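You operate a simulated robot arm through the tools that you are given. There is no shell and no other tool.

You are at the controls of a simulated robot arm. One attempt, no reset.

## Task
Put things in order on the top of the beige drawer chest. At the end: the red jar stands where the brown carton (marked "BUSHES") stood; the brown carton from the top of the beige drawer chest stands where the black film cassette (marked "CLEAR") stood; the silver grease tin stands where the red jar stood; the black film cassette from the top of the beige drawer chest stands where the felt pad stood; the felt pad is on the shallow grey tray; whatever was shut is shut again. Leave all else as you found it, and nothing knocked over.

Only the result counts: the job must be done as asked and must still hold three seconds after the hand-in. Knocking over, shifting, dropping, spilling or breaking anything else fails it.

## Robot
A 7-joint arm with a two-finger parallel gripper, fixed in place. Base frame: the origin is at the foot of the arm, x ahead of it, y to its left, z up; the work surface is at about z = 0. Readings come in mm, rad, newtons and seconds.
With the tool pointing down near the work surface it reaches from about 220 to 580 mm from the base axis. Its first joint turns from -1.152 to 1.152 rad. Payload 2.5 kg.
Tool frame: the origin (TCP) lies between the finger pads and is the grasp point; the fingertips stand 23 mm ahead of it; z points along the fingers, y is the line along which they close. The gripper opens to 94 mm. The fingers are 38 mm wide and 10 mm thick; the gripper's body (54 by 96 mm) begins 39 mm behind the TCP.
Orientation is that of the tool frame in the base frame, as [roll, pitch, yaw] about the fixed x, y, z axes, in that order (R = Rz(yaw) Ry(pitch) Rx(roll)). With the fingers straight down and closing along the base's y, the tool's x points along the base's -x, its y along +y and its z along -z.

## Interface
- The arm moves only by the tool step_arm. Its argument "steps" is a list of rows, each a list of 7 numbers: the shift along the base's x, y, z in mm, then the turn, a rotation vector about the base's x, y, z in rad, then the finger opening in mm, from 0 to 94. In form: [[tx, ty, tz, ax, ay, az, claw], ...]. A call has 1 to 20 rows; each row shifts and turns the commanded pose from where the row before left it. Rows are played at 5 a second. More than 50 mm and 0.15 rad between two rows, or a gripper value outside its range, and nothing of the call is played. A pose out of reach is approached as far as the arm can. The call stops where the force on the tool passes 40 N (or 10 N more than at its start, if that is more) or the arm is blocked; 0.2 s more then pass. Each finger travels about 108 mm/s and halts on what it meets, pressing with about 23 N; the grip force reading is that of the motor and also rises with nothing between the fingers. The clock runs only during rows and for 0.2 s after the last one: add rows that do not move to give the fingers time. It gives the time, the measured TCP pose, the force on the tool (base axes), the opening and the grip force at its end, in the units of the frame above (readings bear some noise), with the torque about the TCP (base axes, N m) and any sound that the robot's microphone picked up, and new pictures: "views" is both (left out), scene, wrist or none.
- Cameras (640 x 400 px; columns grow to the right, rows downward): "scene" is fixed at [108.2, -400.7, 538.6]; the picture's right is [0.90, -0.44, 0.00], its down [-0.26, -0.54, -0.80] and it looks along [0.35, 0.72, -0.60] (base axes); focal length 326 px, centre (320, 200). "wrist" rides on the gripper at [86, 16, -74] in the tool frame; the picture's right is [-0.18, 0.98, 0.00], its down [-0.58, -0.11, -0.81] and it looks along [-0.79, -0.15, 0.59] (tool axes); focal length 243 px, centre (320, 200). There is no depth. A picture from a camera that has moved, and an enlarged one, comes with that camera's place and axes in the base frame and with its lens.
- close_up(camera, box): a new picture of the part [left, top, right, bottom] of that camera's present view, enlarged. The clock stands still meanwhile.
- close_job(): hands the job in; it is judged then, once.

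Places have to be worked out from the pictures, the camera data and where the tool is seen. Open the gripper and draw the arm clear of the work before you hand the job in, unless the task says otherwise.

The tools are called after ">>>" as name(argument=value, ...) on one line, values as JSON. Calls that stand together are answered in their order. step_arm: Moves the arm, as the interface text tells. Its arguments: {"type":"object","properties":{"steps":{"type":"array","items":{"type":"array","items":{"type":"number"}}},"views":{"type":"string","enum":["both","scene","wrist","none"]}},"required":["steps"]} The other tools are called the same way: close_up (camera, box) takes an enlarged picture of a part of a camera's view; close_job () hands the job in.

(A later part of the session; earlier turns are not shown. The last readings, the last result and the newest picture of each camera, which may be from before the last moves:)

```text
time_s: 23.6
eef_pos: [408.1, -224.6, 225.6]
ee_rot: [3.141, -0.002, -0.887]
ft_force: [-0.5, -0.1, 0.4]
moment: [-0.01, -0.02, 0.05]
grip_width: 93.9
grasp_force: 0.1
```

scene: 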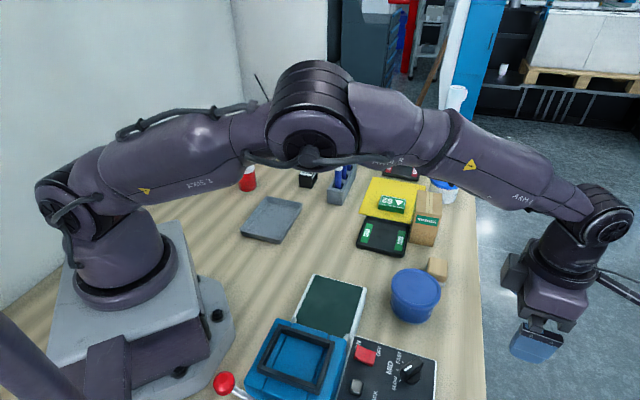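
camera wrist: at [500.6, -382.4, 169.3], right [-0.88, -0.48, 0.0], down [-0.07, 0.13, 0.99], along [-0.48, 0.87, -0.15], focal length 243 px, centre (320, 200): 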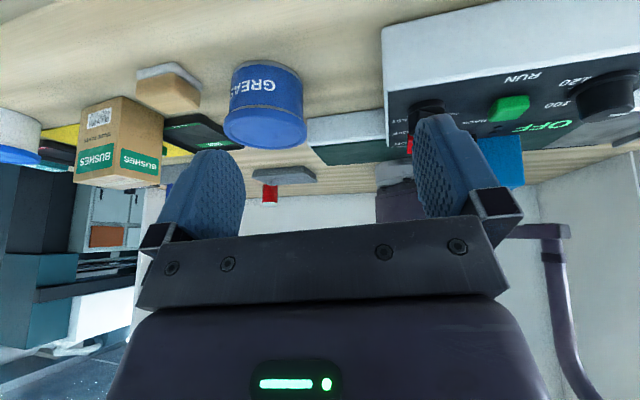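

Unwinding the wrist while moving above the felt pad (est. (525,−97)), staying at z≥170.

>>> step_arm(steps=[[7.47, 8.53, -3.7, 0, 0, -0.15, 94], [7.47, 8.53, -3.7, 0, 0, -0.15, 94], [7.47, 8.53, -3.7, 0, 0, -0.15, 94], [7.47, 8.53, -3.7, 0, 0, -0.15, 94], [7.47, 8.53, -3.7, 0, 0, -0.15, 94], [7.47, 8.53, -3.7, 0, 0, -0.15, 94], [7.47, 8.53, -3.7, 0, 0, -0.15, 94], [7.47, 8.53, -3.7, 0, 0, -0.15, 94], [7.47, 8.53, -3.7, 0, 0, -0.15, 94], [7.47, 8.53, -3.7, 0, 0, -0.15, 94], [7.47, 8.53, -3.7, 0, 0, -0.15, 94], [7.47, 8.53, -3.7, 0, 0, -0.15, 94], [7.47, 8.53, -3.7, 0, 0, -0.15, 94], [7.47, 8.53, -3.7, 0, 0, -0.15, 94], [7.47, 8.53, -3.7, 0, 0, -0.15, 94]])

```text
time_s: 26.8
eef_pos: [519.0, -97.3, 168.6]
ee_rot: [3.141, -0.001, -3.137]
ft_force: [-0.8, -0.1, 0.0]
moment: [-0.04, 0.02, -0.02]
grip_width: 94.1
grasp_force: 0.1
camera wrist: at [432.0, -80.1, 243.8], right [0.18, 0.98, 0.0], down [0.58, -0.11, 0.81], along [0.79, -0.14, -0.59], focal length 243 px, centre (320, 200)
```

scene: 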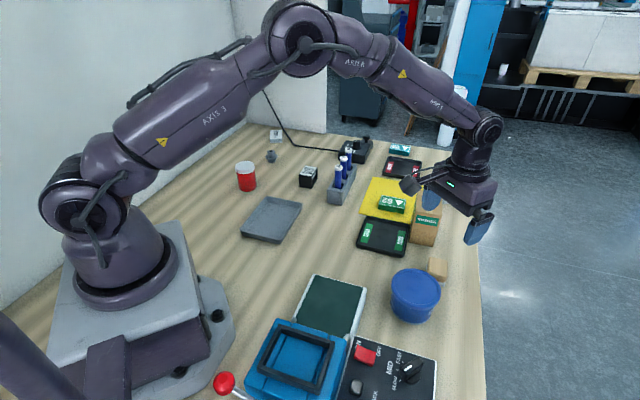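
wrist: 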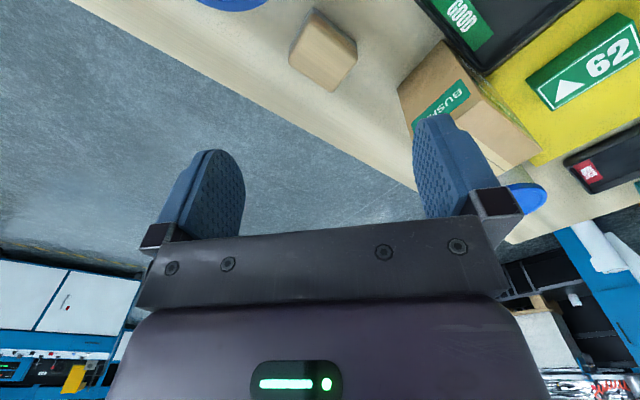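

The block is in view, close to the tool axis column. Zooming to measure its corners and orientation, and the carton.

>>> close_up(camera="wrist", box=[270, 0, 380, 100])

>>> close_up(camera="wrist", box=[380, 20, 560, 200])

>>> close_up(camera="scene", box=[400, 180, 460, 290])

```text
4.00 times, centred on (325, 50) of wrist
camera zoom: at [432.0, -80.1, 243.8], right [0.18, 0.98, 0.0], down [0.58, -0.11, 0.81], along [0.79, -0.14, -0.59], focal length 970 px, centre (300, 800)
```

zoom: 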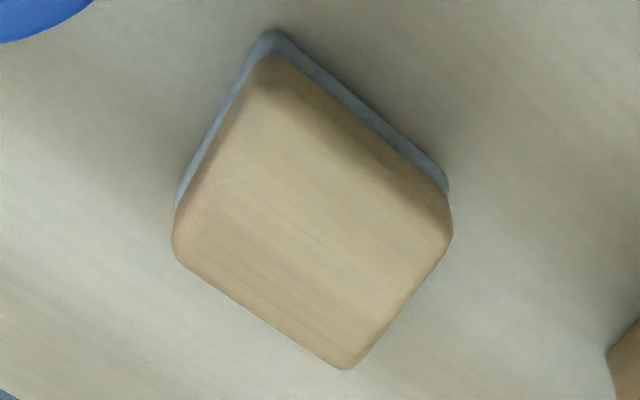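

```text
2.22 times, centred on (470, 110) of wrist
camera zoom: at [432.0, -80.1, 243.8], right [0.18, 0.98, 0.0], down [0.58, -0.11, 0.81], along [0.79, -0.14, -0.59], focal length 539 px, centre (-13, 400)
```

zoom: 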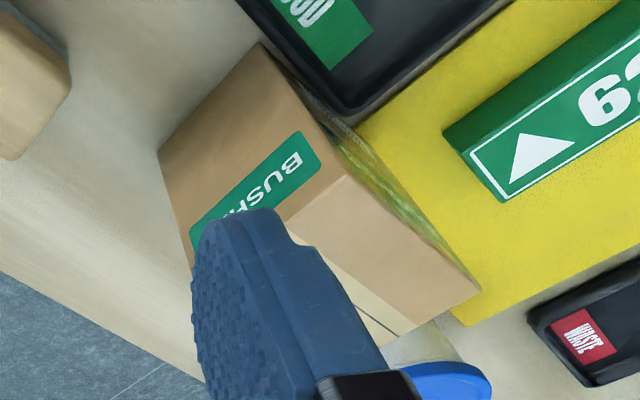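

```text
3.64 times, centred on (430, 235) of scene
camera zoom: at [108.2, -400.7, 538.6], right [0.9, -0.44, 0.0], down [-0.26, -0.54, -0.8], along [0.35, 0.72, -0.6], focal length 1184 px, centre (-80, 73)
```

zoom: 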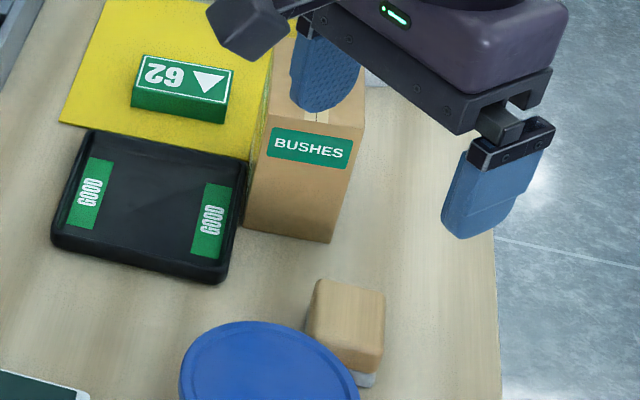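

The felt pad measures ≈40×48 mm, ≈25 mm high, centred near (529,−95), edges at 45°. I'll turn the closing axis along (1,1), centre over it and descend to z≈110 for a check.

>>> step_arm(steps=[[1.6, 0.4, -10, 0, 0, -0.1317, 94], [1.6, 0.4, -10, 0, 0, -0.1317, 94], [1.6, 0.4, -10, 0, 0, -0.1317, 94], [1.6, 0.4, -10, 0, 0, -0.1317, 94], [1.6, 0.4, -10, 0, 0, -0.1317, 94], [1.7, 0.2, -10, 0, 0, -0.1317, 94]])

```text
time_s: 28.2
eef_pos: [530.2, -95.4, 110.2]
ee_rot: [3.141, -0.001, 2.358]
ft_force: [0.5, 0.1, 0.0]
moment: [0.04, 0.02, -0.01]
grip_width: 94.0
grasp_force: 0.1
camera wrist: at [478.9, -21.4, 183.9], right [0.83, 0.56, 0.0], down [0.33, -0.49, 0.81], along [0.46, -0.67, -0.59], focal length 243 px, centre (320, 200)
```

scene: 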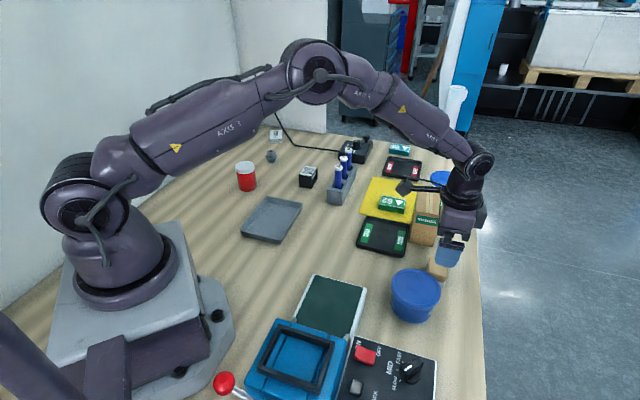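
wrist: 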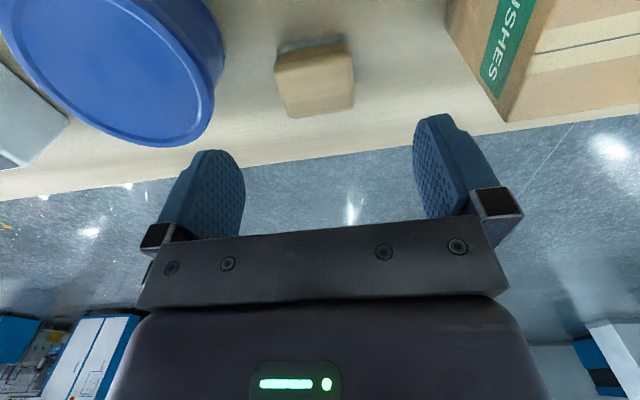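

>>> close_up(camera="wrist", box=[260, 20, 380, 130])

```text
3.64 times, centred on (320, 75) of wrist
camera zoom: at [478.9, -21.4, 183.9], right [0.83, 0.56, 0.0], down [0.33, -0.49, 0.81], along [0.46, -0.67, -0.59], focal length 882 px, centre (320, 654)
```

zoom: 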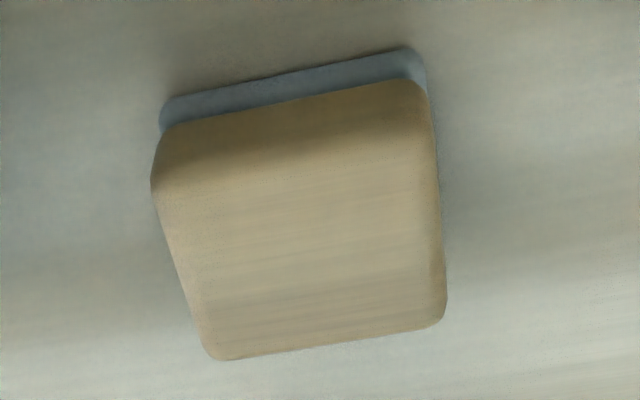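

The block is well centred (offset ≈1.5 mm). Descending to TCP z≈27 and closing on it.

>>> step_arm(steps=[[-1.3, -0.5, -25, 0, 0, 0, 94], [0, 0, -25, 0, 0, 0, 94], [0, 0, -20, 0, 0, 0, 80], [0, 0, -13, 0, 0, 0, 70]])

>>> step_arm(steps=[[0, 0, 0, 0, 0, 0, 30], [0, 0, 0, 0, 0, 0, 30], [0, 0, 0, 0, 0, 0, 30]])

```text
time_s: 28.9
eef_pos: [535.5, -97.2, 62.9]
ee_rot: [3.129, 0.026, 2.361]
ft_force: [1.2, -0.6, 8.7]
moment: [-0.22, 0.46, 0.06]
grip_width: 79.7
grasp_force: 0.2
stopped in row 3: the force on the tool passed its limit at 51 N (the readings are from after the stop); the commanded pose is now the measured one
camera wrist: at [483.5, -23.2, 135.1], right [0.82, 0.57, 0.02], down [0.31, -0.48, 0.82], along [0.47, -0.67, -0.57], focal length 243 px, centre (320, 200)
```

scene: 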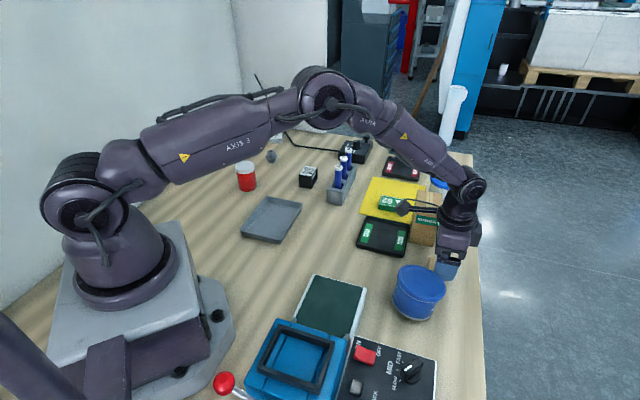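
wrist: 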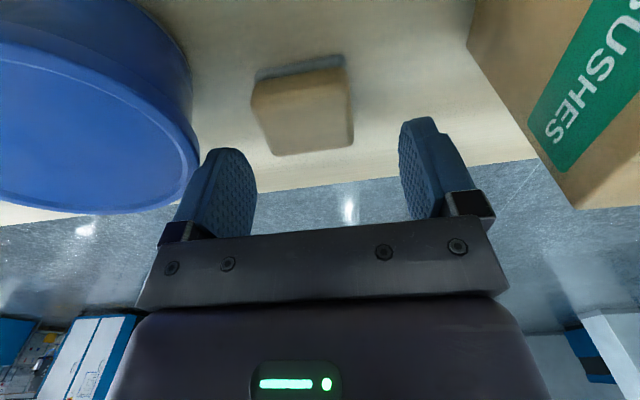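

```text
time_s: 29.7
eef_pos: [535.8, -97.0, 62.1]
ee_rot: [3.129, 0.022, 2.36]
ft_force: [-0.6, -0.7, 0.8]
moment: [-0.01, 0.01, 0.05]
grip_width: 30.0
grasp_force: 0.1
camera wrist: at [482.9, -22.6, 133.9], right [0.82, 0.57, 0.02], down [0.32, -0.48, 0.82], along [0.47, -0.67, -0.58], focal length 243 px, centre (320, 200)
```

scene: 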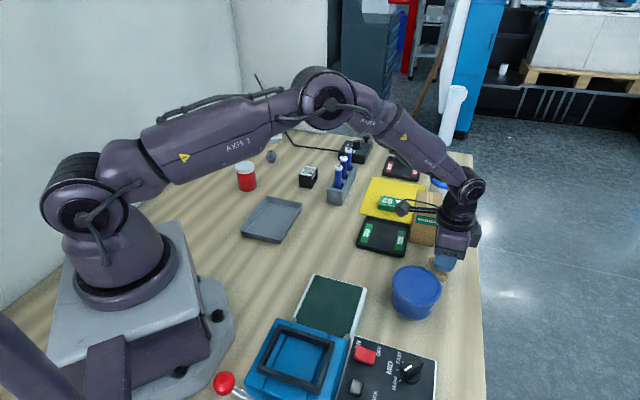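
wrist: 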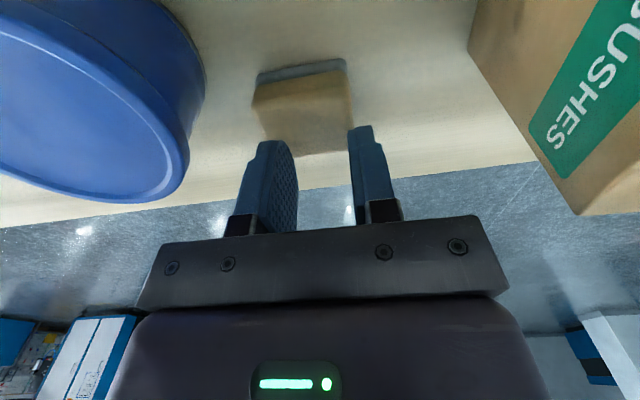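

I touched something at z≈63 – likely the tin's lid with the inner finger (my tin estimate was off). Before anything else, I'll check whether the tin moved, using the same zoom as earlier.

>>> close_up(camera="scene", box=[380, 240, 460, 320])

>>> close_up(camera="wrist", box=[0, 0, 380, 230])

```text
5.00 times, centred on (420, 280) of scene
camera zoom: at [108.2, -400.7, 538.6], right [0.9, -0.44, 0.0], down [-0.26, -0.54, -0.8], along [0.35, 0.72, -0.6], focal length 1627 px, centre (-180, -200)
```

zoom: 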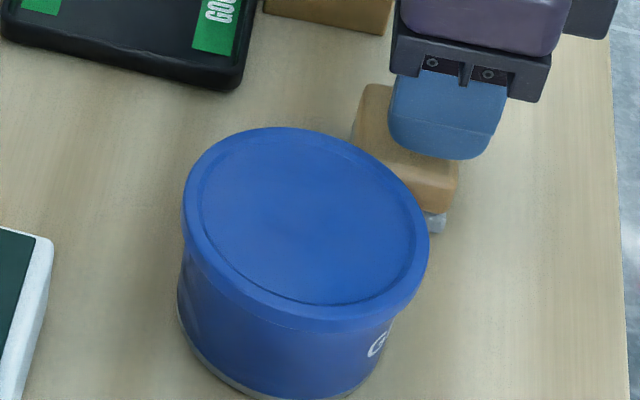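

```text
1.68 times, centred on (190, 115) of wrist
camera zoom: at [482.9, -22.6, 133.9], right [0.82, 0.57, 0.02], down [0.32, -0.48, 0.82], along [0.47, -0.67, -0.58], focal length 409 px, centre (539, 343)
```

zoom: 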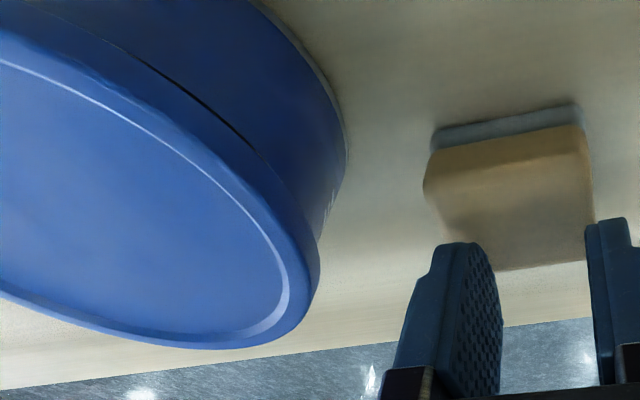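

The tin shifted by perhaps 5 mm (it's due to be moved anyway), and I can't tell yet if it still sits flat. I'll rise straight up, level the tool, and look.

>>> step_arm(steps=[[0, 0, 30, 0, 0, 0, 30], [0, 0, 40, 0.0066, 0.0245, 0, 30], [-30, 30, 40, 0, 0, 0, 60]])

```text
refused: row 3 steps farther than a row can; nothing moved
```

>>> step_arm(steps=[[0, 0, 30, 0, 0, 0, 30], [0, 0, 40, 0.0066, 0.0245, 0, 30], [-25, 25, 30, 0, 0, 0, 60]])

```text
time_s: 30.5
eef_pos: [509.8, -70.2, 161.5]
ee_rot: [3.14, 0.001, 2.362]
ft_force: [0.9, 0.5, -0.4]
moment: [-0.01, 0.02, 0.02]
grip_width: 59.8
grasp_force: 0.1
camera wrist: at [458.9, 2.3, 236.0], right [0.82, 0.57, 0.0], down [0.34, -0.49, 0.81], along [0.46, -0.66, -0.59], focal length 243 px, centre (320, 200)
```

scene: 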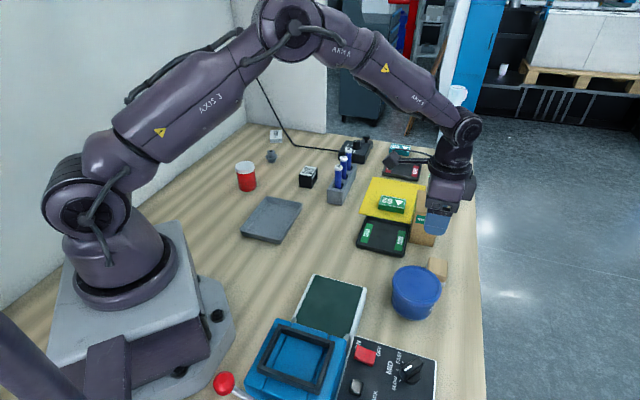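
wrist: 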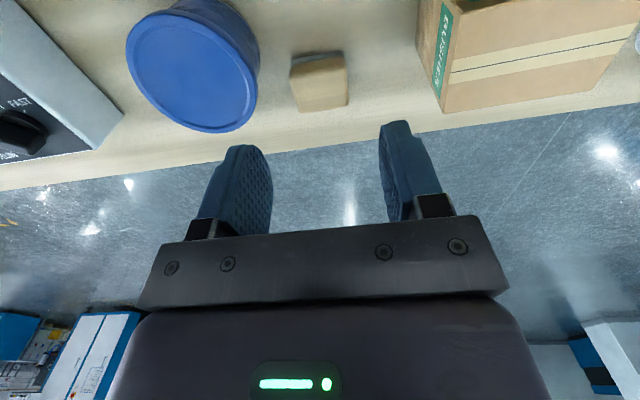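

>>> close_up(camera="wrist", box=[110, 0, 370, 150])

>>> close_up(camera="scene", box=[380, 240, 460, 330])

```text
2.46 times, centred on (240, 75) of wrist
camera zoom: at [458.9, 2.3, 236.0], right [0.82, 0.57, 0.0], down [0.34, -0.49, 0.81], along [0.46, -0.66, -0.59], focal length 597 px, centre (517, 508)
```

zoom: 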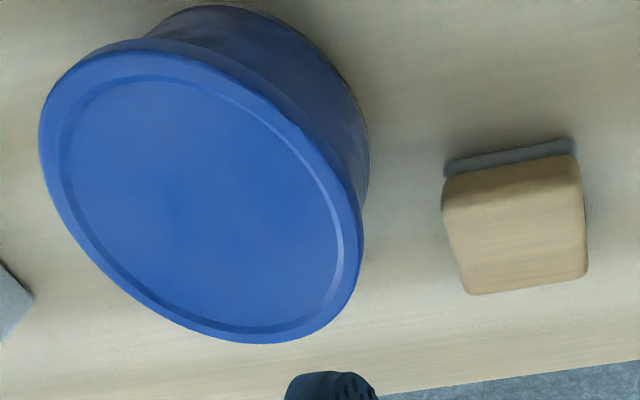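

```text
4.44 times, centred on (420, 285) of scene
camera zoom: at [108.2, -400.8, 538.6], right [0.9, -0.44, 0.0], down [-0.26, -0.54, -0.8], along [0.35, 0.72, -0.6], focal length 1446 px, centre (-124, -178)
```

zoom: 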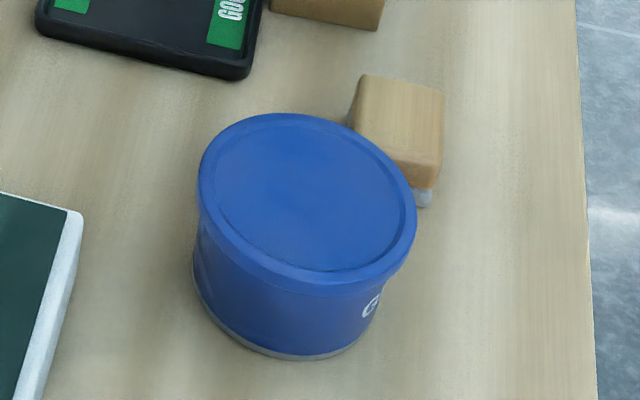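

The tin is standing flat with lid on, centred about (438,−130), so its rim was under my finger's corner. I'll switch to closing along the (1,−1) direction with a smaller opening, which clears both the tin and the trays; rotating at height and centring over the pad.

>>> step_arm(steps=[[1.7, -2.4, 0, 0, 0, 0.1423, 60], [1.7, -2.4, 0, 0, 0, 0.1423, 60], [1.7, -2.4, 0, 0, 0, 0.1423, 60], [1.7, -2.4, 0, 0, 0, 0.1423, 60], [1.7, -2.4, 0, 0, 0, 0.1423, 60], [1.7, -2.4, 0, 0, 0, 0.1423, 60], [1.7, -2.4, 0, 0, 0, 0.1423, 60], [1.7, -2.4, 0, 0, 0, 0.1423, 60], [1.7, -2.4, -10, 0, 0, 0.1423, 60], [1.8, -2.4, -15, 0, 0, 0.1423, 60], [1.8, -2, -15, 0, 0, 0.1423, 60]])

```text
time_s: 32.9
eef_pos: [527.7, -95.7, 121.9]
ee_rot: [3.141, 0.0, -2.354]
ft_force: [0.6, -0.6, 0.1]
moment: [0.01, 0.0, 0.01]
grip_width: 59.9
grasp_force: 0.1
camera wrist: at [455.8, -146.4, 195.7], right [-0.57, 0.82, 0.0], down [0.49, 0.33, 0.81], along [0.66, 0.46, -0.59], focal length 243 px, centre (320, 200)
```

scene: 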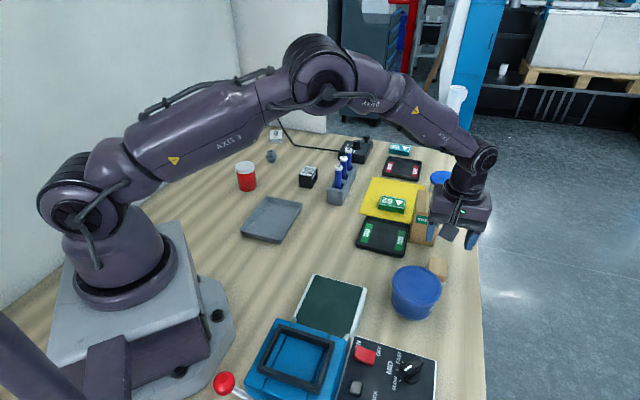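
wrist: 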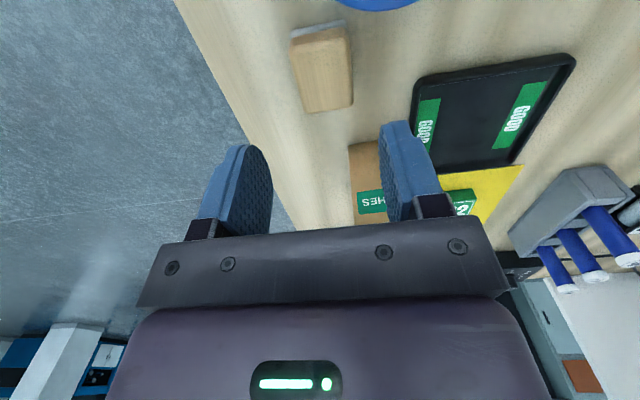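

Aligned: the block is on the tool-axis column with edges parallel to the fingers. Descending to z≈28 with 60 mm opening, stopping to check.

>>> step_arm(steps=[[0.8, 0, -24, 0, 0, 0, 60], [0, 0, -24, 0, 0, 0, 60], [0, 0, -24, 0, 0, 0, 60], [0, 0, -22, 0, 0, 0, 60]])

```text
time_s: 33.9
eef_pos: [529.3, -97.8, 27.9]
ee_rot: [3.14, -0.001, -2.356]
ft_force: [0.8, -1.0, -0.1]
moment: [0.0, 0.01, 0.01]
grip_width: 60.0
grasp_force: 0.1
camera wrist: at [456.7, -146.8, 101.7], right [-0.56, 0.83, 0.0], down [0.49, 0.33, 0.81], along [0.67, 0.45, -0.59], focal length 243 px, centre (320, 200)
```

scene: 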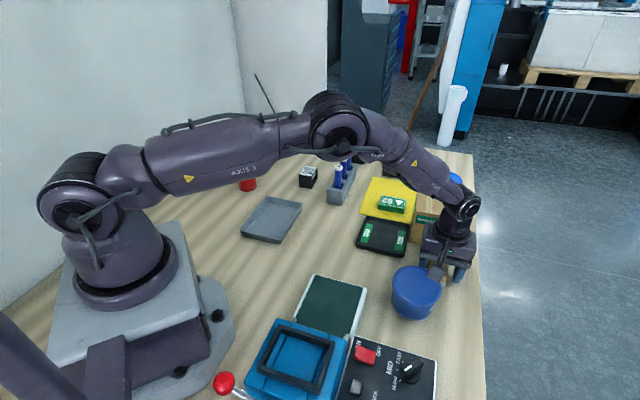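
wrist: 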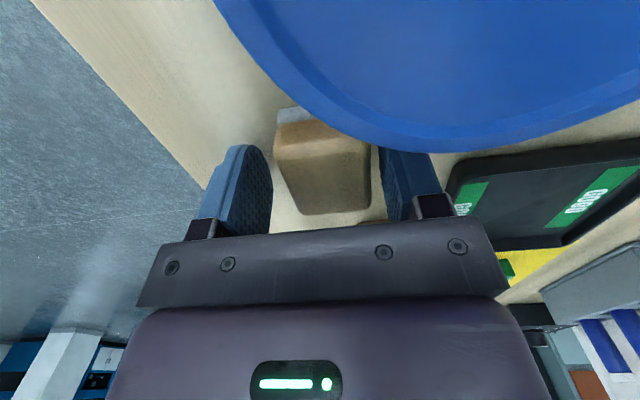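

The block is between the pads. Closing the fingers.

>>> step_arm(steps=[[0, 0, 0, 0, 0, 0, 45], [0, 0, 0, 0, 0, 0, 30], [0, 0, 0, 0, 0, 0, 25], [0, 0, 0, 0, 0, 0, 25]])

```text
time_s: 34.9
eef_pos: [528.8, -97.5, 28.3]
ee_rot: [3.141, -0.001, -2.358]
ft_force: [0.8, -0.8, -0.3]
moment: [-0.04, 0.0, -0.02]
grip_width: 39.8
grasp_force: 23.0
camera wrist: at [456.6, -146.8, 101.9], right [-0.56, 0.83, 0.0], down [0.49, 0.33, 0.81], along [0.67, 0.45, -0.59], focal length 243 px, centre (320, 200)
```

scene: 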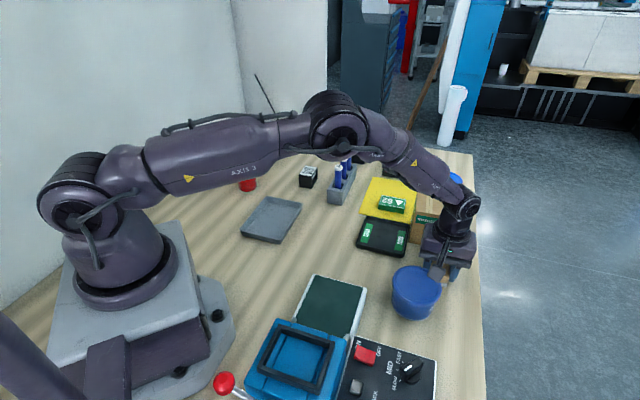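
wrist: 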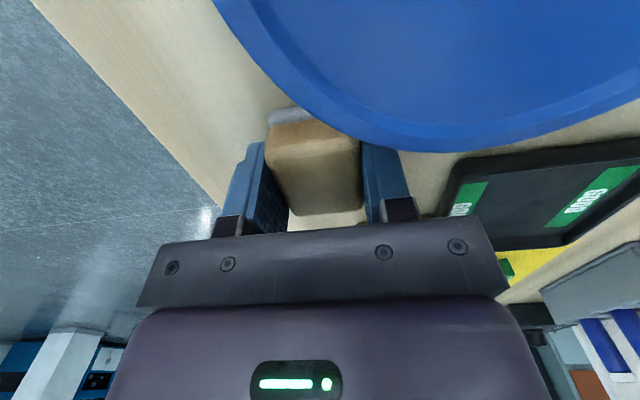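

Gripped (39.8 mm). Lifting straight up and carrying it toward the grey tray centre (≈(278,219)) at z≈188; first stop above it to look.

>>> step_arm(steps=[[0, 0, 40, 0, 0, 0, 25], [0, 0, 40, 0, 0, 0, 25], [0, 0, 40, 0, 0, 0, 25], [0, 0, 40, 0, 0, 0, 25], [-27, 34, 0, 0, 0, 0, 25], [-27, 34, 0, 0, 0, 0, 25], [-27, 34, 0, 0, 0, 0, 25], [-27, 34, 0, 0, 0, 0, 25], [-27, 34, 0, 0, 0, 0, 25], [-27, 34, 0, 0, 0, 0, 25], [-27, 34, 0, 0, 0, 0, 25], [-27, 34, 0, 0, 0, 0, 25], [-27, 34, 0, 0, 0, 0, 25], [-8, 10, -20, 0, 0, 0, 25]])

```text
time_s: 37.9
eef_pos: [279.6, 218.5, 167.0]
ee_rot: [-3.141, 0.0, -2.359]
ft_force: [0.3, -0.2, -0.7]
moment: [-0.01, 0.0, -0.01]
grip_width: 39.6
grasp_force: 23.0
camera wrist: at [205.7, 170.2, 241.5], right [-0.56, 0.83, 0.0], down [0.49, 0.33, 0.81], along [0.67, 0.45, -0.59], focal length 243 px, centre (320, 200)
```

scene: 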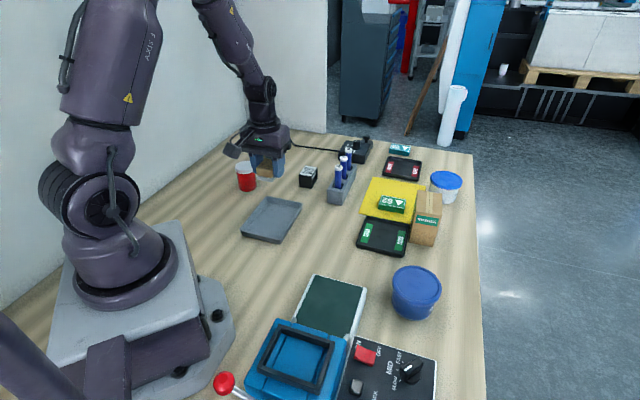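
wrist: 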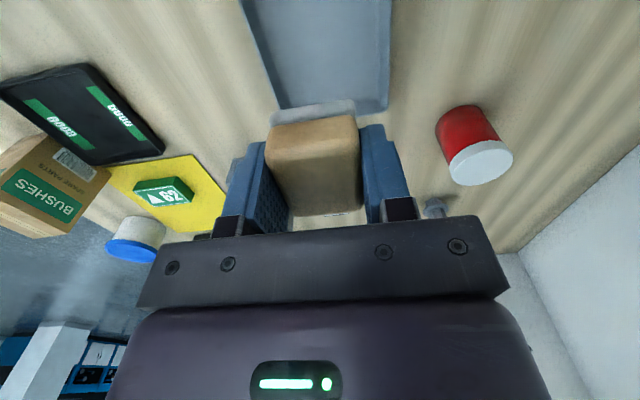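

>>> close_up(camera="wrist", box=[210, 0, 430, 140])

>>> close_up(camera="scene", box=[225, 150, 325, 250])

```text
2.86 times, centred on (320, 70) of wrist
camera zoom: at [205.7, 170.2, 241.5], right [-0.56, 0.83, 0.0], down [0.49, 0.33, 0.81], along [0.67, 0.45, -0.59], focal length 693 px, centre (320, 571)
```

zoom: 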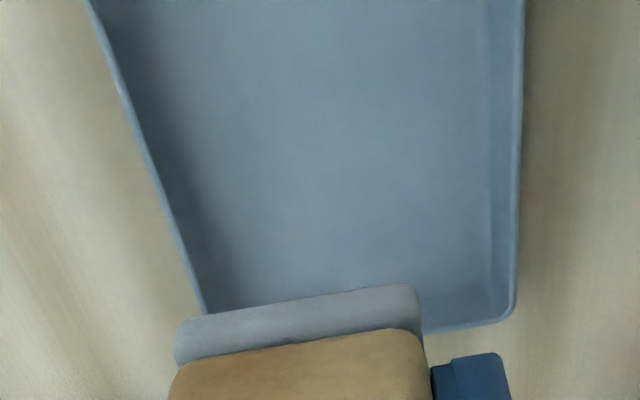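

```text
4.00 times, centred on (275, 200) of scene
camera zoom: at [108.2, -400.7, 538.6], right [0.9, -0.44, 0.0], down [-0.26, -0.54, -0.8], along [0.35, 0.72, -0.6], focal length 1302 px, centre (500, 200)
```

zoom: 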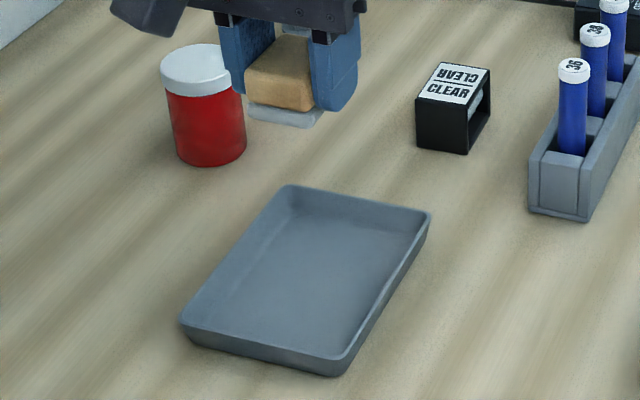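

Tray centre computes to (279,218), right below. Lowering to z≈33 so the felt is just above the tray floor.

>>> step_arm(steps=[[-0.5, -0.5, -40, 0, 0, 0, 25], [0, 0, -40, 0, 0, 0, 25], [0, 0, -35, 0, 0, 0, 25], [0, 0, -14, 0, 0, 0, 25], [0, 0, -5, 0, 0, 0, 25], [0, 0, 0, 0, 0, 0, 25]])

```text
time_s: 39.3
eef_pos: [279.6, 218.8, 33.2]
ee_rot: [3.141, 0.0, -2.359]
ft_force: [0.5, 0.0, -0.8]
moment: [0.02, -0.04, 0.01]
grip_width: 39.5
grasp_force: 22.7
camera wrist: at [205.7, 169.5, 107.2], right [-0.56, 0.83, 0.0], down [0.49, 0.33, 0.81], along [0.67, 0.46, -0.59], focal length 243 px, centre (320, 200)
```

scene: 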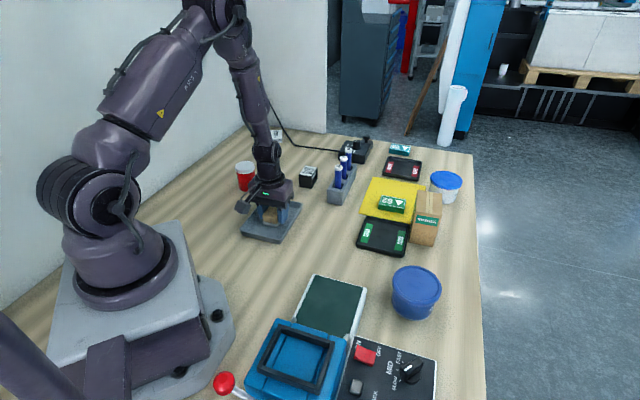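
wrist: 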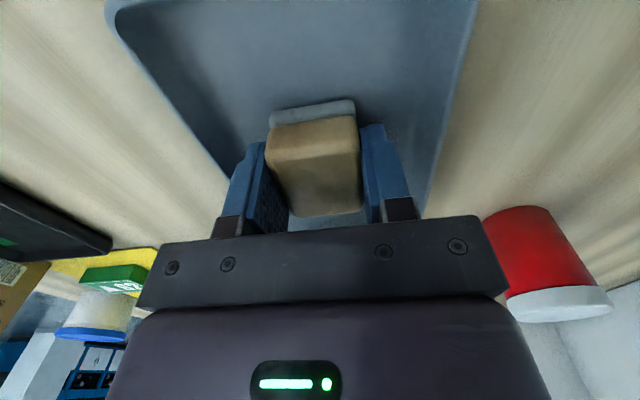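

No contact yet. I'll ease down another 2 mm in small steps and read the force.

>>> step_arm(steps=[[0, 0, -1, 0, 0, 0, 25], [0, 0, -1, 0, 0, 0, 25], [0, 0, 0, 0, 0, 0, 25]], views="none")

```text
time_s: 40.1
eef_pos: [278.7, 217.8, 31.3]
ee_rot: [-3.141, 0.0, -2.358]
ft_force: [0.8, -0.6, -0.2]
moment: [0.04, -0.02, 0.02]
grip_width: 39.7
grasp_force: 22.8
```

Still free; the pad is within ~1–2 mm of the floor of the tray. Releasing by opening to 56 mm, then rising.

>>> step_arm(steps=[[0, 0, 0, 0, 0, 0, 48], [0, 0, 0, 0, 0, 0, 56], [0, 0, 0, 0, 0, 0, 56], [0, 0, 30, 0, 0, 0, 56], [0, 0, 40, 0, 0, 0, 56], [0, 0, 40, 0, 0, 0, 70]])

```text
time_s: 41.5
eef_pos: [279.6, 218.1, 141.8]
ee_rot: [-3.141, 0.0, -2.358]
ft_force: [0.1, 0.1, -0.6]
moment: [-0.01, -0.03, -0.03]
grip_width: 70.1
grasp_force: 0.0
camera wrist: at [205.6, 169.1, 216.5], right [-0.56, 0.83, 0.0], down [0.49, 0.33, 0.81], along [0.67, 0.45, -0.59], focal length 243 px, centre (320, 200)
```

scene: 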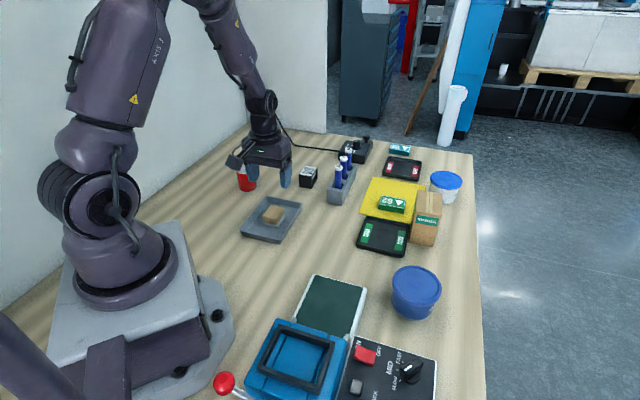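
wrist: 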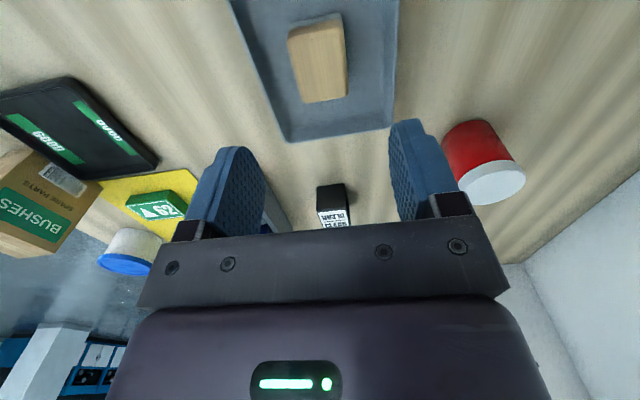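

The felt pad sits in the tray. Next is the cassette, estimated at (429,335), ~38×47×40 mm with edges at 45°. I'll move above it, turning the closing axis to the (1,1) direction, and inspect its open side.

>>> step_arm(steps=[[13.6, 10.6, 1.8, 0, 0, -0.1428, 80], [13.6, 10.6, 1.8, 0, 0, -0.1428, 80], [13.6, 10.6, 1.8, 0, 0, -0.1428, 80], [13.6, 10.6, 1.8, 0, 0, -0.1428, 80], [13.6, 10.6, 1.8, 0, 0, -0.1428, 80], [13.6, 10.6, 1.8, 0, 0, -0.1428, 80], [13.6, 10.6, 1.8, 0, 0, -0.1428, 80], [13.6, 10.6, 1.8, 0, 0, -0.1428, 80], [13.6, 10.6, 1.8, 0, 0, -0.1428, 80], [13.6, 10.6, 1.8, 0, 0, -0.1428, 80], [13.6, 10.6, 1.8, 0, 0, -0.1428, 80]])

```text
time_s: 43.9
eef_pos: [427.8, 335.5, 161.8]
ee_rot: [-3.141, -0.001, 2.352]
ft_force: [0.3, -0.9, -0.1]
moment: [0.01, -0.03, 0.03]
grip_width: 79.8
grasp_force: 0.1
camera wrist: at [377.8, 408.5, 235.5], right [0.83, 0.56, 0.0], down [0.33, -0.49, 0.81], along [0.45, -0.67, -0.59], focal length 243 px, centre (320, 200)
```

scene: 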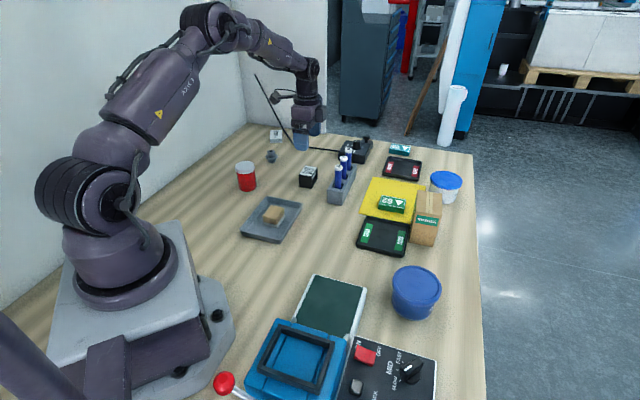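
wrist: 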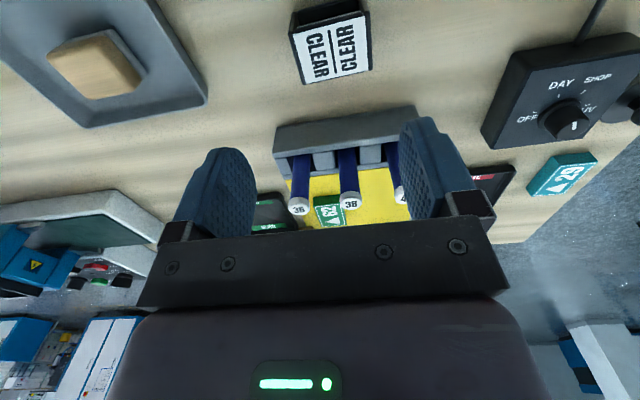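

>>> close_up(camera="wrist", box=[270, 0, 400, 100])

>>> close_up(camera="scene", box=[285, 150, 345, 200])

```text
4.00 times, centred on (335, 50) of wrist
camera zoom: at [377.8, 408.5, 235.5], right [0.83, 0.56, 0.0], down [0.33, -0.49, 0.81], along [0.45, -0.67, -0.59], focal length 970 px, centre (260, 800)
```

zoom: 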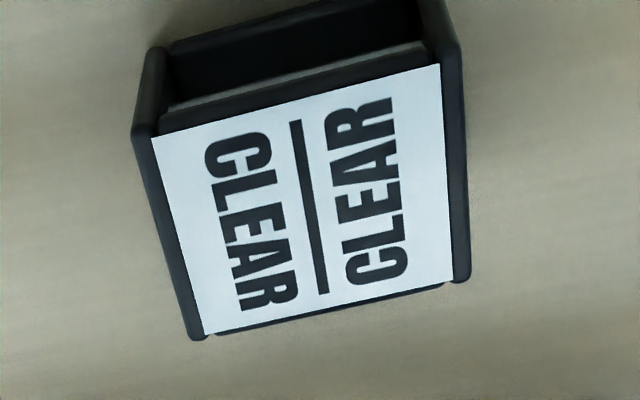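

```text
8.00 times, centred on (315, 175) of scene
camera zoom: at [108.2, -400.7, 538.6], right [0.9, -0.44, 0.0], down [-0.26, -0.54, -0.8], along [0.35, 0.72, -0.6], focal length 2604 px, centre (360, 400)
```

zoom: 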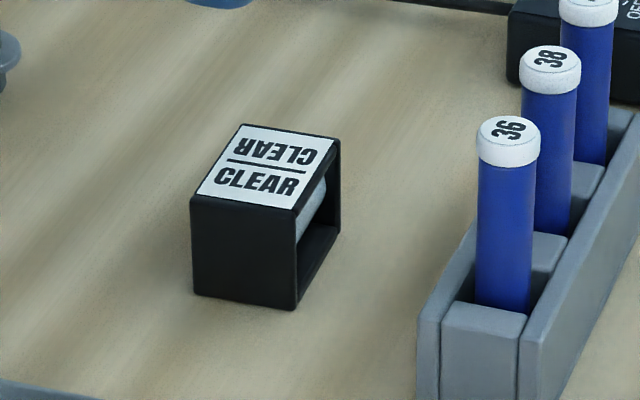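

The cassette is an open-sided black frame with solid end plates along (1,1) – good to grip on those end plates. The wrist view puts its centre near (431,347), so I'll shift there, lower to z≈110 and re-measure.

>>> step_arm(steps=[[1.5, 5.7, -25, 0, 0, 0, 80], [1.6, 5.8, -25, 0, 0, 0, 80]], views="wrist")

```text
time_s: 44.5
eef_pos: [432.3, 347.0, 112.2]
ee_rot: [3.139, 0.001, 2.354]
ft_force: [-1.1, -0.8, 0.4]
moment: [0.01, -0.02, -0.01]
grip_width: 79.9
grasp_force: 0.1
camera wrist: at [381.8, 420.7, 185.4], right [0.83, 0.56, 0.0], down [0.33, -0.49, 0.81], along [0.45, -0.67, -0.59], focal length 243 px, centre (320, 200)
```

wrist: 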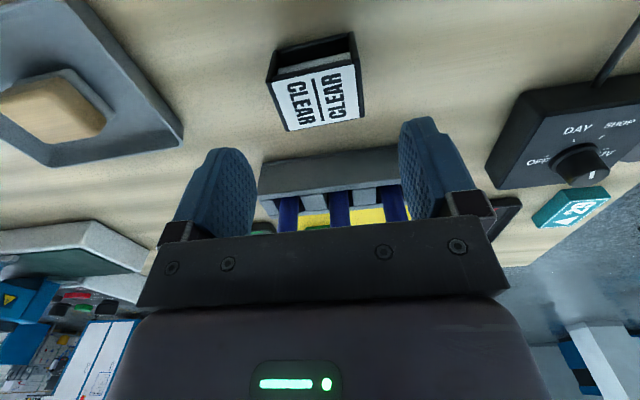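

>>> close_up(camera="wrist", box=[250, 20, 390, 140])

```text
3.33 times, centred on (320, 80) of wrist
camera zoom: at [381.8, 420.7, 185.4], right [0.83, 0.56, 0.0], down [0.33, -0.49, 0.81], along [0.45, -0.67, -0.59], focal length 809 px, centre (320, 600)
```

zoom: 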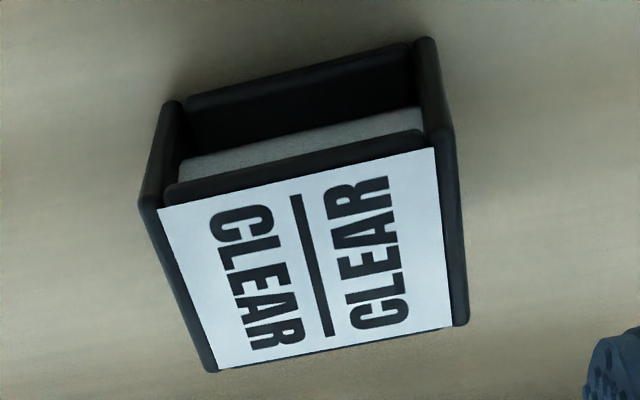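

Consistent: cassette centre (431.0,346.8), 38×56 mm, rotated ~47°. Fine-tuning yaw slightly, descending to z≈28 with 76 mm opening.

>>> step_arm(steps=[[-1.3, -0.2, -24, 0, 0, 0.03, 76], [0, 0, -25, 0, 0, 0, 76], [0, 0, -20, 0, 0, 0, 76], [0, 0, -15, 0, 0, 0, 76]])

```text
time_s: 45.5
eef_pos: [430.4, 347.1, 28.5]
ee_rot: [3.141, 0.001, 2.386]
ft_force: [0.0, -0.1, -0.7]
moment: [-0.02, 0.01, 0.02]
grip_width: 76.0
grasp_force: 0.1
camera wrist: at [377.6, 418.9, 101.6], right [0.81, 0.59, 0.0], down [0.35, -0.48, 0.81], along [0.47, -0.65, -0.59], focal length 243 px, centre (320, 200)
```

scene: 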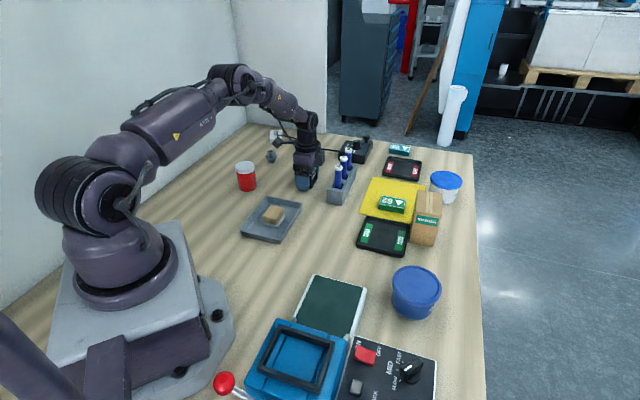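
wrist: 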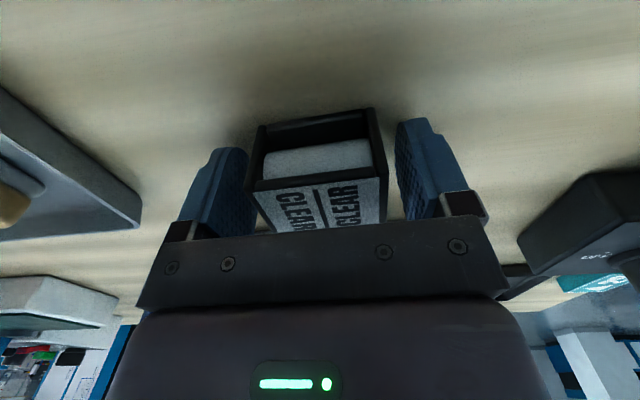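

The cassette is between the pads. Closing.

>>> step_arm(steps=[[0, 0, 0, 0, 0, 0, 64], [0, 0, 0, 0, 0, 0, 50], [0, 0, 0, 0, 0, 0, 42], [0, 0, 0, 0, 0, 0, 42]], views="wrist")

```text
time_s: 46.5
eef_pos: [429.9, 346.3, 27.8]
ee_rot: [3.141, 0.001, 2.385]
ft_force: [0.3, -0.2, -0.2]
moment: [0.02, -0.01, -0.01]
grip_width: 57.7
grasp_force: 23.2
camera wrist: at [377.5, 418.8, 101.5], right [0.81, 0.59, 0.0], down [0.35, -0.48, 0.81], along [0.47, -0.65, -0.59], focal length 243 px, centre (320, 200)
```

wrist: 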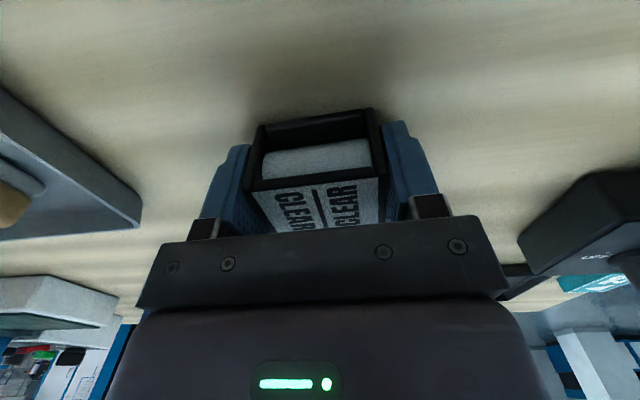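

Firm grip at 57.7 mm. Lifting to z≈190 and carrying to above the pad's old spot (528.5,−96.5).

>>> step_arm(steps=[[0, 0, 40, 0, 0, 0, 42], [0, 0, 41, 0, 0, 0, 42], [0, 0, 41, 0, 0, 0, 42], [0, 0, 41, 0, 0, 0, 42], [9.86, -44.3, 0, 0, 0, 0, 42], [9.86, -44.3, 0, 0, 0, 0, 42], [9.86, -44.3, 0, 0, 0, 0, 42], [9.86, -44.3, 0, 0, 0, 0, 42], [9.86, -44.3, 0, 0, 0, 0, 42], [9.86, -44.3, 0, 0, 0, 0, 42], [9.86, -44.3, 0, 0, 0, 0, 42], [9.86, -44.3, 0, 0, 0, 0, 42], [9.86, -44.3, 0, 0, 0, 0, 42], [9.86, -44.1, 0, 0, 0, 0, 42], [0, 0, -30, 0, 0, 0, 42], [0, 0, -30, 0, 0, 0, 42]])

```text
time_s: 49.9
eef_pos: [529.3, -97.2, 129.7]
ee_rot: [-3.141, 0.002, 2.386]
ft_force: [0.3, -0.2, -0.9]
moment: [-0.02, 0.01, 0.0]
grip_width: 57.7
grasp_force: 23.0
camera wrist: at [475.9, -24.5, 204.1], right [0.81, 0.59, 0.0], down [0.35, -0.48, 0.81], along [0.47, -0.65, -0.59], focal length 243 px, centre (320, 200)
```

scene: 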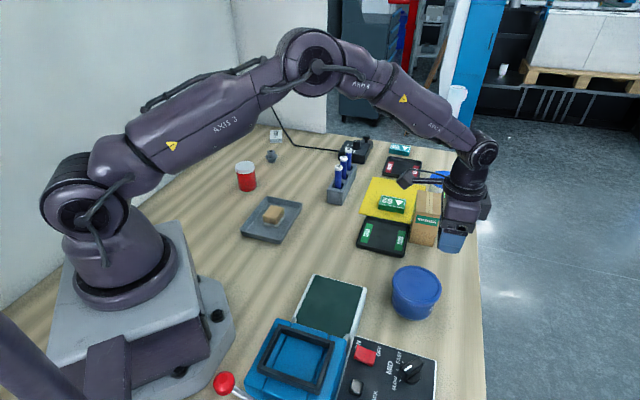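
wrist: 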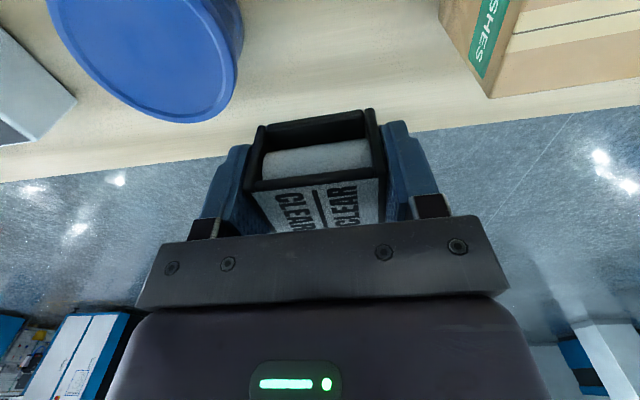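

Before descending, I'll measure the tin's rim in this view to confirm clearance for the left finger.

>>> close_up(camera="wrist", box=[40, 0, 280, 140])

>>> close_up(camera="scene", box=[370, 220, 490, 340])

```text
2.67 times, centred on (160, 70) of wrist
camera zoom: at [475.9, -24.5, 204.1], right [0.81, 0.59, 0.0], down [0.35, -0.48, 0.81], along [0.47, -0.65, -0.59], focal length 647 px, centre (747, 547)
```

zoom: 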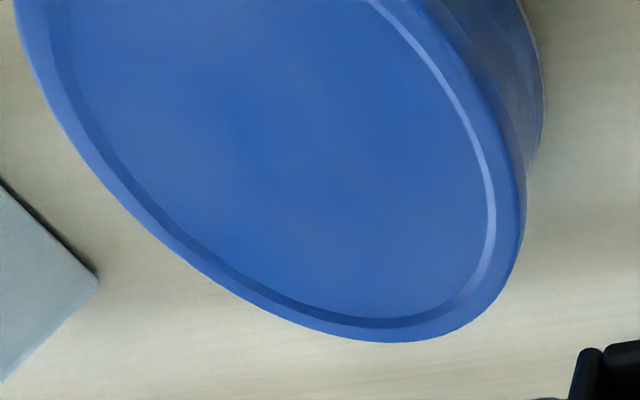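

```text
3.33 times, centred on (430, 280) of scene
camera zoom: at [108.2, -400.8, 538.6], right [0.9, -0.44, 0.0], down [-0.26, -0.54, -0.8], along [0.35, 0.72, -0.6], focal length 1085 px, centre (-47, -67)
```

zoom: 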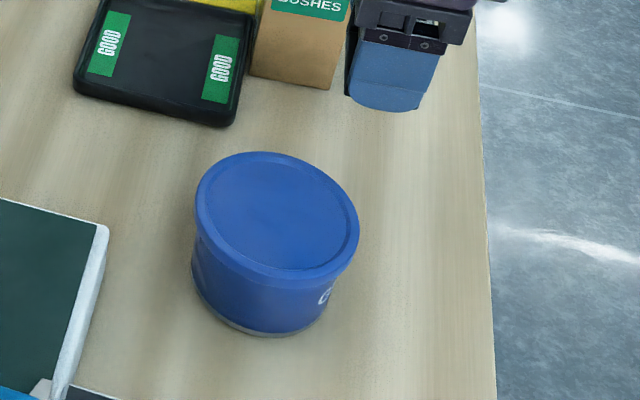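

The tin rim fits centre ≈(438,−126), R≈44.5, leaving ~8 mm clearance for the left finger. Lowering the cassette, biased ~2 mm away from the tin, down to just above the bench.

>>> step_arm(steps=[[1, 1.8, -30, 0, 0, 0, 42], [0, 0, -30, 0, 0, 0, 42], [0, 0, -20, 0, 0, 0, 42], [0, 0, -15, 0, 0, 0, 42], [0, 0, -5, 0, 0, 0, 42], [0, 0, 0, 0, 0, 0, 42]])

```text
time_s: 51.3
eef_pos: [528.5, -95.0, 31.0]
ee_rot: [-3.14, 0.0, 2.386]
ft_force: [-0.4, -0.4, -1.2]
moment: [0.03, 0.02, 0.02]
grip_width: 57.8
grasp_force: 22.8
camera wrist: at [477.4, -22.9, 104.4], right [0.81, 0.59, 0.0], down [0.35, -0.48, 0.81], along [0.47, -0.65, -0.59], focal length 243 px, centre (320, 200)
```

scene: 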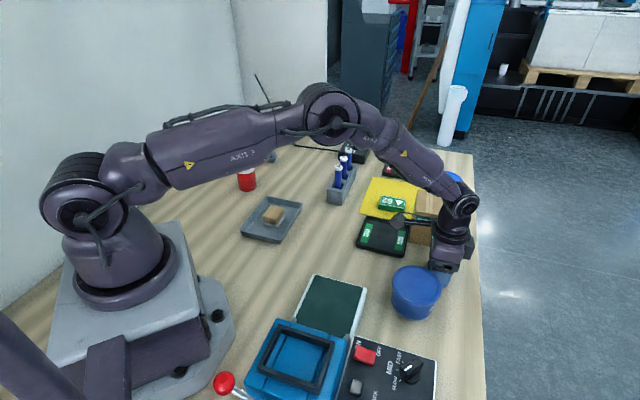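
wrist: 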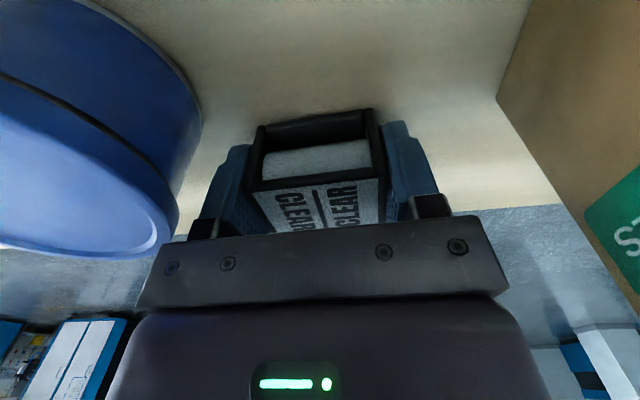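

No contact with anything; lowering the last 2.5 mm, then releasing by opening only ~7 mm, and rising.

>>> step_arm(steps=[[0, 0, -2.5, 0, 0, 0, 42], [0, 0, 0, 0, 0, 0, 58], [0, 0, 0, 0, 0, 0, 64], [0, 0, 0, 0, 0, 0, 64], [0, 0, 20, 0, 0, 0, 64], [0, 0, 30, 0, 0, 0, 64], [0, 0, 40, 0, 0, 0, 64], [0, 0, 40, 0, 0, 0, 64]])

```text
time_s: 53.1
eef_pos: [530.0, -94.7, 157.3]
ee_rot: [3.141, 0.001, 2.386]
ft_force: [0.6, -0.7, -0.7]
moment: [-0.01, -0.02, -0.03]
grip_width: 63.8
grasp_force: 0.1
camera wrist: at [477.8, -23.0, 231.8], right [0.81, 0.59, 0.0], down [0.35, -0.48, 0.81], along [0.47, -0.65, -0.59], focal length 243 px, centre (320, 200)
```

scene: 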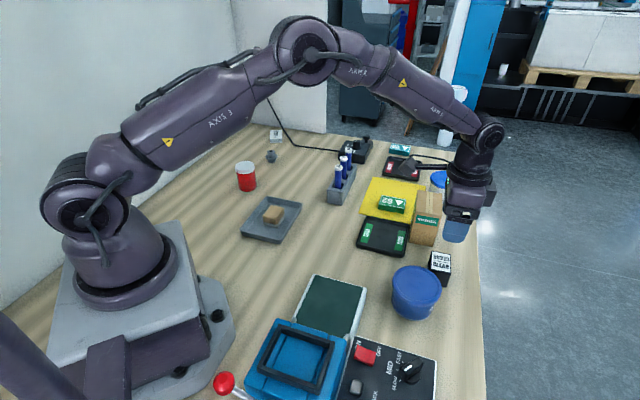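
wrist: 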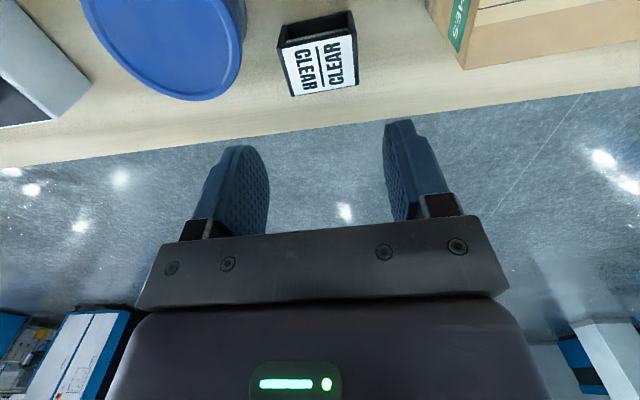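

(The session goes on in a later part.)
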